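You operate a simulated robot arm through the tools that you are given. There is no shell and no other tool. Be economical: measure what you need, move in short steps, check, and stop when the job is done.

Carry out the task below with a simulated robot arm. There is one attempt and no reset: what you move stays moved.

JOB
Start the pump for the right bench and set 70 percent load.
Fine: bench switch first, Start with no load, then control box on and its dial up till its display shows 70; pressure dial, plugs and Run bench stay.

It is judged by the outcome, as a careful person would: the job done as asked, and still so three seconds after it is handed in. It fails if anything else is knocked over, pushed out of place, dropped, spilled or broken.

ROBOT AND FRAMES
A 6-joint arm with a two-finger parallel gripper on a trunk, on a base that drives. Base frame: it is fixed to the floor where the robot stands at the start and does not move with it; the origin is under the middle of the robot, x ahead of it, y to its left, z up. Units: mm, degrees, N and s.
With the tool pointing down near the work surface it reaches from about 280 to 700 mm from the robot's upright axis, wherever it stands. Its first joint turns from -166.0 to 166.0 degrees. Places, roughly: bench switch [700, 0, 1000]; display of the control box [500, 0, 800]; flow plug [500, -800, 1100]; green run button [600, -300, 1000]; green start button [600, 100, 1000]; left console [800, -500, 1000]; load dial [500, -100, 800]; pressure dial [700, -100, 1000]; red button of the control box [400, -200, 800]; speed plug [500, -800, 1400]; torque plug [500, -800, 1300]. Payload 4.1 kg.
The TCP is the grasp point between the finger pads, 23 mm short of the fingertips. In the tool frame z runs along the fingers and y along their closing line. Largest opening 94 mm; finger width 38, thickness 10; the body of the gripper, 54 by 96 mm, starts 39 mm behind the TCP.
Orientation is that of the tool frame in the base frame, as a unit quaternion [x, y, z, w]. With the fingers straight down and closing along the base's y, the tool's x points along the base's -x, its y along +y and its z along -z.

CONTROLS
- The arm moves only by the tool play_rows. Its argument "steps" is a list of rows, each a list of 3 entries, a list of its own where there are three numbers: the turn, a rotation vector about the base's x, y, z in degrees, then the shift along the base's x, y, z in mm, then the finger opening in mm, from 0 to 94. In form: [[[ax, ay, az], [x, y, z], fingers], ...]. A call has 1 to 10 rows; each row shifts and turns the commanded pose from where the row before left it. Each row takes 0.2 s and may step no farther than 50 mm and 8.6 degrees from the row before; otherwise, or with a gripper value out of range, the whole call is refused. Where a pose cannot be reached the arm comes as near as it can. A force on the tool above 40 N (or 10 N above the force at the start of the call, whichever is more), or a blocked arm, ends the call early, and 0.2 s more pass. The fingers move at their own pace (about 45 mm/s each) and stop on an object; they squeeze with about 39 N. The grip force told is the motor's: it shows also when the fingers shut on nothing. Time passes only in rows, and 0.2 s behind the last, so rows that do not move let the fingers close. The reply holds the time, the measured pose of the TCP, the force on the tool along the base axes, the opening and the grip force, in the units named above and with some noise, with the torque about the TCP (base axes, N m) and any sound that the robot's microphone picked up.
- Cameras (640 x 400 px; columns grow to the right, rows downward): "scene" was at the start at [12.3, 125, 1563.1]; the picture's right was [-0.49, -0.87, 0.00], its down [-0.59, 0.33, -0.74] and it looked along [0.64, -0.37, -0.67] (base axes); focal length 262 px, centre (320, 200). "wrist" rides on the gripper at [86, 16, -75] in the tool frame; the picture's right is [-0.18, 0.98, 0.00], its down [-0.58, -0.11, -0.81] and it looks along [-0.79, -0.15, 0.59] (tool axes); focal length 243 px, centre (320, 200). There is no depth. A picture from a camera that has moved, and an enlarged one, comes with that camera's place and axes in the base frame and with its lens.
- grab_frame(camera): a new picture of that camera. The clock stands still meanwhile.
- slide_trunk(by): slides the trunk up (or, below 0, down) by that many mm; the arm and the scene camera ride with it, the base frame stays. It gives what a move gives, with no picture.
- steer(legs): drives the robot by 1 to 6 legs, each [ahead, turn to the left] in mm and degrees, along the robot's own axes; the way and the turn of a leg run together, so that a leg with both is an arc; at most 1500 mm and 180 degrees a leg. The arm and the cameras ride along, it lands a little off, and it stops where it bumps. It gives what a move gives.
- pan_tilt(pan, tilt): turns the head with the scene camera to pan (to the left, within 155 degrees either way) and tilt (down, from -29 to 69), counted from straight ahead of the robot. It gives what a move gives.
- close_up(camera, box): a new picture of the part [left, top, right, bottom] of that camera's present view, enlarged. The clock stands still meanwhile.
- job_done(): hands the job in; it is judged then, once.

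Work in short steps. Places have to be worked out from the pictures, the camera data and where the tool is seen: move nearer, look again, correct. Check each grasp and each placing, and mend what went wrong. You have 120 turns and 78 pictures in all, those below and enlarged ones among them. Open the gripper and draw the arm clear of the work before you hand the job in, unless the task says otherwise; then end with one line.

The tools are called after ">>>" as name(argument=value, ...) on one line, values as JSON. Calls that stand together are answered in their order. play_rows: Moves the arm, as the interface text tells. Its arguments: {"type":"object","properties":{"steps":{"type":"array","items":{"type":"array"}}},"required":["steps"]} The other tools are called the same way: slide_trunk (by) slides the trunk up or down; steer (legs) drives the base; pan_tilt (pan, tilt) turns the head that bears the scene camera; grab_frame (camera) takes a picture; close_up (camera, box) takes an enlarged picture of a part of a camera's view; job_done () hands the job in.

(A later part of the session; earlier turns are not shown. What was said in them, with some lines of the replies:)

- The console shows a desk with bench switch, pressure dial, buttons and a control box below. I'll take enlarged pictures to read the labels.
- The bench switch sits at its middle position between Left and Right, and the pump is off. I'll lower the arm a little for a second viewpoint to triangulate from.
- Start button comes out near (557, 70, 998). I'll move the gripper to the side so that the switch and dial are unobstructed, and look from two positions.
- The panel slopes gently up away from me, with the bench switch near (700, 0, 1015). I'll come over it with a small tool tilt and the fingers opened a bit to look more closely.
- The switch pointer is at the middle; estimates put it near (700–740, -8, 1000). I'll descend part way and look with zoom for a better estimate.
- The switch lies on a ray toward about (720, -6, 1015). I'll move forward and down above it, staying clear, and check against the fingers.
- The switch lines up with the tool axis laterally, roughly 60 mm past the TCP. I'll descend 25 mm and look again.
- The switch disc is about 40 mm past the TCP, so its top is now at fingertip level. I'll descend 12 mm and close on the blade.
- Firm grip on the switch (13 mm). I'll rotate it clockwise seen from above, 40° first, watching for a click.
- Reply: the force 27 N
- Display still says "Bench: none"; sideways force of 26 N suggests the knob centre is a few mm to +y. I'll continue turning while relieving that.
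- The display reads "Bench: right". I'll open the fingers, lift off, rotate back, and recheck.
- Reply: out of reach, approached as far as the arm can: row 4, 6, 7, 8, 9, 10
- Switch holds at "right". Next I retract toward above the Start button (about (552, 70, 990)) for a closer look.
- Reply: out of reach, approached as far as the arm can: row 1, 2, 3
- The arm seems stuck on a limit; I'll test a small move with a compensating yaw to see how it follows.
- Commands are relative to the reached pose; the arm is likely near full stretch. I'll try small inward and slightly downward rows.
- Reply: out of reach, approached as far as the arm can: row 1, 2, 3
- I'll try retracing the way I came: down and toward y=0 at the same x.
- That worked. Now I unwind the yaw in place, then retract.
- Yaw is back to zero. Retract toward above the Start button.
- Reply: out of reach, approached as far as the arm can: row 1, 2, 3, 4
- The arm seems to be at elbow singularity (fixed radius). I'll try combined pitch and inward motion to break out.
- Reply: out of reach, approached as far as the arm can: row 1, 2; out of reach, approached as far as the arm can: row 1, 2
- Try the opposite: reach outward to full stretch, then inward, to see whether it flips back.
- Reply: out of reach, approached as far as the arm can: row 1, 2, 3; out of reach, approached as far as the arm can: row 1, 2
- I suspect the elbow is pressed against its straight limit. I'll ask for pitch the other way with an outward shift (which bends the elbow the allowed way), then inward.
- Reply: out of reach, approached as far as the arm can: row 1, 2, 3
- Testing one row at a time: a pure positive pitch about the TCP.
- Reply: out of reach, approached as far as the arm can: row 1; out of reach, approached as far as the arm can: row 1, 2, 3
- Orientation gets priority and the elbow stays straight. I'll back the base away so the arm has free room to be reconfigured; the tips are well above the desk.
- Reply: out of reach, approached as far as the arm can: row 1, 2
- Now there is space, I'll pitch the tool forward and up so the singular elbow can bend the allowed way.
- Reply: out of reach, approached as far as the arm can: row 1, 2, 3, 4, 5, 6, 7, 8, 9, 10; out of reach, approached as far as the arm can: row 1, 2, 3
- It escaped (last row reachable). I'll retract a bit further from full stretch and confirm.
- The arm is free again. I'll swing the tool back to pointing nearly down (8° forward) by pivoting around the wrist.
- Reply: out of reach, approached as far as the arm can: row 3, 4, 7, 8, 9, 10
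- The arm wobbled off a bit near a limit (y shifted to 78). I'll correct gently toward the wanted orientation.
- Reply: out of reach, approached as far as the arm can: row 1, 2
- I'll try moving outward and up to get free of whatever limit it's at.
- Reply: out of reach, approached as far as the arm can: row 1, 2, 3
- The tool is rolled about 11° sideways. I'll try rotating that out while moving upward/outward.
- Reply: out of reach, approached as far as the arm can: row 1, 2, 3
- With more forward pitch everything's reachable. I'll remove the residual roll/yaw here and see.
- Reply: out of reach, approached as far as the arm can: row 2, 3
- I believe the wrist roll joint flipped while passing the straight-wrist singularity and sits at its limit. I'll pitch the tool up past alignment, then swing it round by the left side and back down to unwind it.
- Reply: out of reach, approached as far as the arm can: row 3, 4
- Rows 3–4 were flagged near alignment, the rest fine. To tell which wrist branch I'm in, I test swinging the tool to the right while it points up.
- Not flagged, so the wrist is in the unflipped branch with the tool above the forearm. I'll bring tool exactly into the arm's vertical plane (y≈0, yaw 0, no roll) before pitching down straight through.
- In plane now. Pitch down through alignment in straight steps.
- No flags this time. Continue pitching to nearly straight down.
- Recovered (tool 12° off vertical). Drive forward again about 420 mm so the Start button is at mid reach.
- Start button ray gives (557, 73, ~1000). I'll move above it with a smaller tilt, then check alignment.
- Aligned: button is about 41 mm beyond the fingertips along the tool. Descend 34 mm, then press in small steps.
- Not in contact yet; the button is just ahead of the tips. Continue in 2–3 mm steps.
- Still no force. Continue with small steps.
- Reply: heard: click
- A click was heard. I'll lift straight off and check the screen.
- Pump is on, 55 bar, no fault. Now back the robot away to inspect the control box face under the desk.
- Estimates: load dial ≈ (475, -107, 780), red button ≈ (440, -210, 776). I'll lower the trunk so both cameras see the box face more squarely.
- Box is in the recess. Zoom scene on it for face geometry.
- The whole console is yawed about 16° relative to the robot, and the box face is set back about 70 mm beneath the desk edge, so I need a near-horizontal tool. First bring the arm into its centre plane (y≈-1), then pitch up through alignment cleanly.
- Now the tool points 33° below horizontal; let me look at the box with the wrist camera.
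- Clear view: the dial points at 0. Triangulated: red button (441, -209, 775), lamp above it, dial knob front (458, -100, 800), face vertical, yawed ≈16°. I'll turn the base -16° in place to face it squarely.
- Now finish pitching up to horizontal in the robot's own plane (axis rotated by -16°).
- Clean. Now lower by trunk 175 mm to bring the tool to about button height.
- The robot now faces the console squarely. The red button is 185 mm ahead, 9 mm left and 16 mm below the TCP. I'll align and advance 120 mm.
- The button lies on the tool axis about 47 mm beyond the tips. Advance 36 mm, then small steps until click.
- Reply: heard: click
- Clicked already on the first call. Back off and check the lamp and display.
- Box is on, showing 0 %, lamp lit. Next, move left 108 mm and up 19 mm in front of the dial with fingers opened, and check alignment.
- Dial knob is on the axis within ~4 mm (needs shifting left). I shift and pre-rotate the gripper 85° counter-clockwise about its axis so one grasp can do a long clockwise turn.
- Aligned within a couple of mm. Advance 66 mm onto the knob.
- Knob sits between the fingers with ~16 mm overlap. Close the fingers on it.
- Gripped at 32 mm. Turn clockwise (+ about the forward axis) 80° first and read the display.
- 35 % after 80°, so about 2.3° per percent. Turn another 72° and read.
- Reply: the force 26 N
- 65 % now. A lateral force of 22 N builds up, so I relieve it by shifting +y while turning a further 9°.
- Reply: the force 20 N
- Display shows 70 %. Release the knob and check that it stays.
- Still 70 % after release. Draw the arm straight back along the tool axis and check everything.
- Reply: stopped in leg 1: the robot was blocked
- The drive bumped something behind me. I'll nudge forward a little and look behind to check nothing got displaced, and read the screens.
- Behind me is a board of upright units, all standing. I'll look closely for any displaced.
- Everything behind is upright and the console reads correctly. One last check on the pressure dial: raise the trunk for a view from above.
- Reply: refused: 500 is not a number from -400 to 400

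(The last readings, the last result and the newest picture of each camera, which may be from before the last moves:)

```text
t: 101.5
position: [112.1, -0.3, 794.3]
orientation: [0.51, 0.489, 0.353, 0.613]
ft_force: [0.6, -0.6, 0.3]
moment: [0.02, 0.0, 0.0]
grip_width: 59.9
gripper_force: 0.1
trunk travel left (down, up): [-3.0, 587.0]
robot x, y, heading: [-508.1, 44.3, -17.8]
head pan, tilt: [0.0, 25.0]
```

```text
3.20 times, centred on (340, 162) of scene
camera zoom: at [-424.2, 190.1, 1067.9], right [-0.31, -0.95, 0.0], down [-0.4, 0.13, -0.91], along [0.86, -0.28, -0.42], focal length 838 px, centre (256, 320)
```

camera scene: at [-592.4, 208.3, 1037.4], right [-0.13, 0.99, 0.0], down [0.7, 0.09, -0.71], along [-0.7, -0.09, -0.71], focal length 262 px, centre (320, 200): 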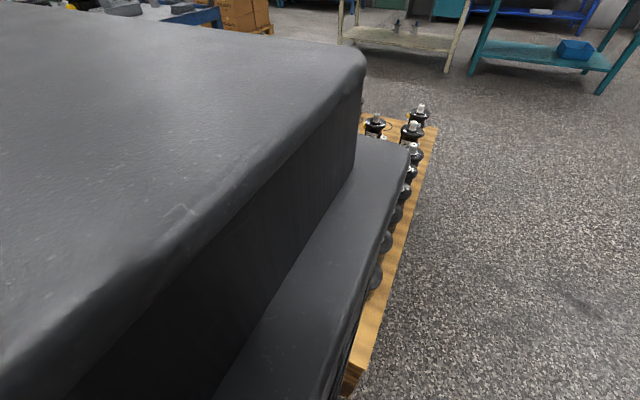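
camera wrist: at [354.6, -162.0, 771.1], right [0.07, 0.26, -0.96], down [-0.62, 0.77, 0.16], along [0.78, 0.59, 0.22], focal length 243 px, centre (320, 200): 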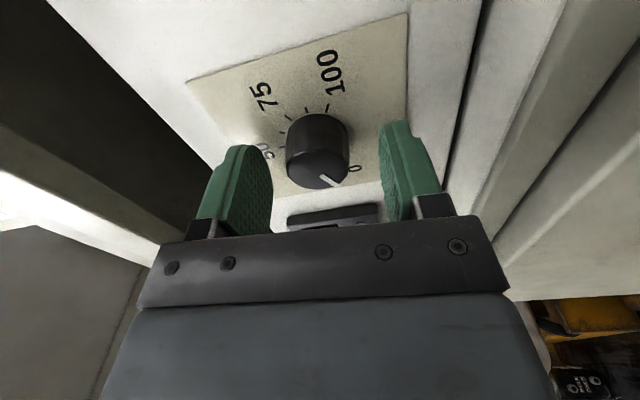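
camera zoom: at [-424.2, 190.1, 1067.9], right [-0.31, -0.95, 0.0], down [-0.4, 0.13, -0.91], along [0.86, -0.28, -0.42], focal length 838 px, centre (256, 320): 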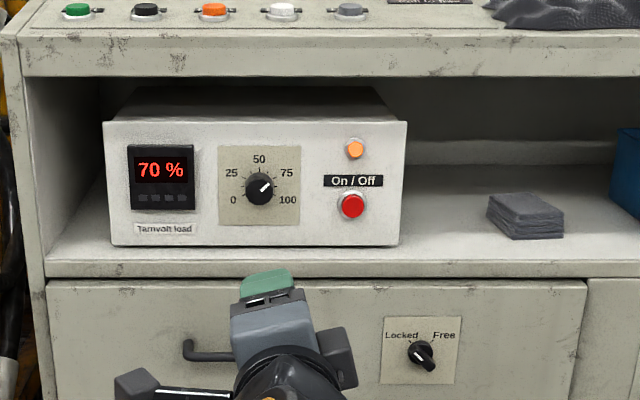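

Box still 70 %. Raise the trunk 400 mm (arm is ~270 mm clear of the console) for the panel check.

>>> slide_trunk(by=400)

>>> close_up(camera="scene", box=[220, 60, 440, 200])

```text
t: 105.4
position: [112.4, -2.0, 1194.7]
orientation: [0.511, 0.488, 0.354, 0.613]
ft_force: [0.2, 0.0, 0.7]
moment: [-0.01, 0.01, 0.03]
grip_width: 60.2
gripper_force: 0.0
trunk travel left (down, up): [-403.0, 187.0]
robot x, y, heading: [-506.5, 43.6, -18.1]
head pan, tilt: [0.0, 25.0]
```

```text
2.86 times, centred on (330, 130) of scene
camera zoom: at [-424.1, 190.2, 1467.9], right [-0.31, -0.95, 0.0], down [-0.4, 0.13, -0.91], along [0.86, -0.28, -0.42], focal length 748 px, centre (291, 400)
```

zoom: 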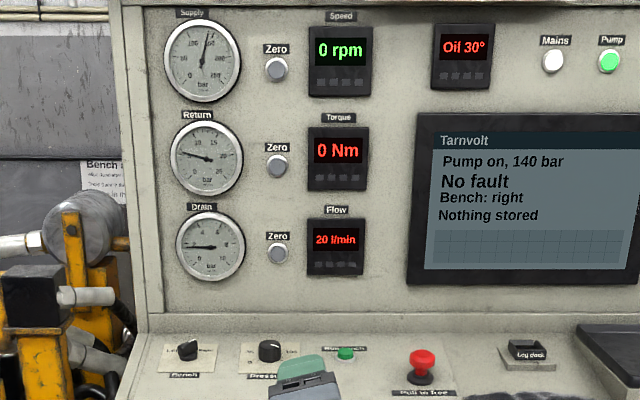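

The pump is on with the bench set to right and no fault, and the load reads 70 %. The gripper is open and clear, so I'm handing in.

>>> job_done()

```text
The job is handed in.
```

The pump is running on the right bench at 140 bar with no fault, and the control box is on with its display at 70 %. I left the pressure dial, plugs and Run bench button alone. While backing away I bumped a board of pump units behind the robot; they are all still standing, but I can't rule out that the board shifted slightly.
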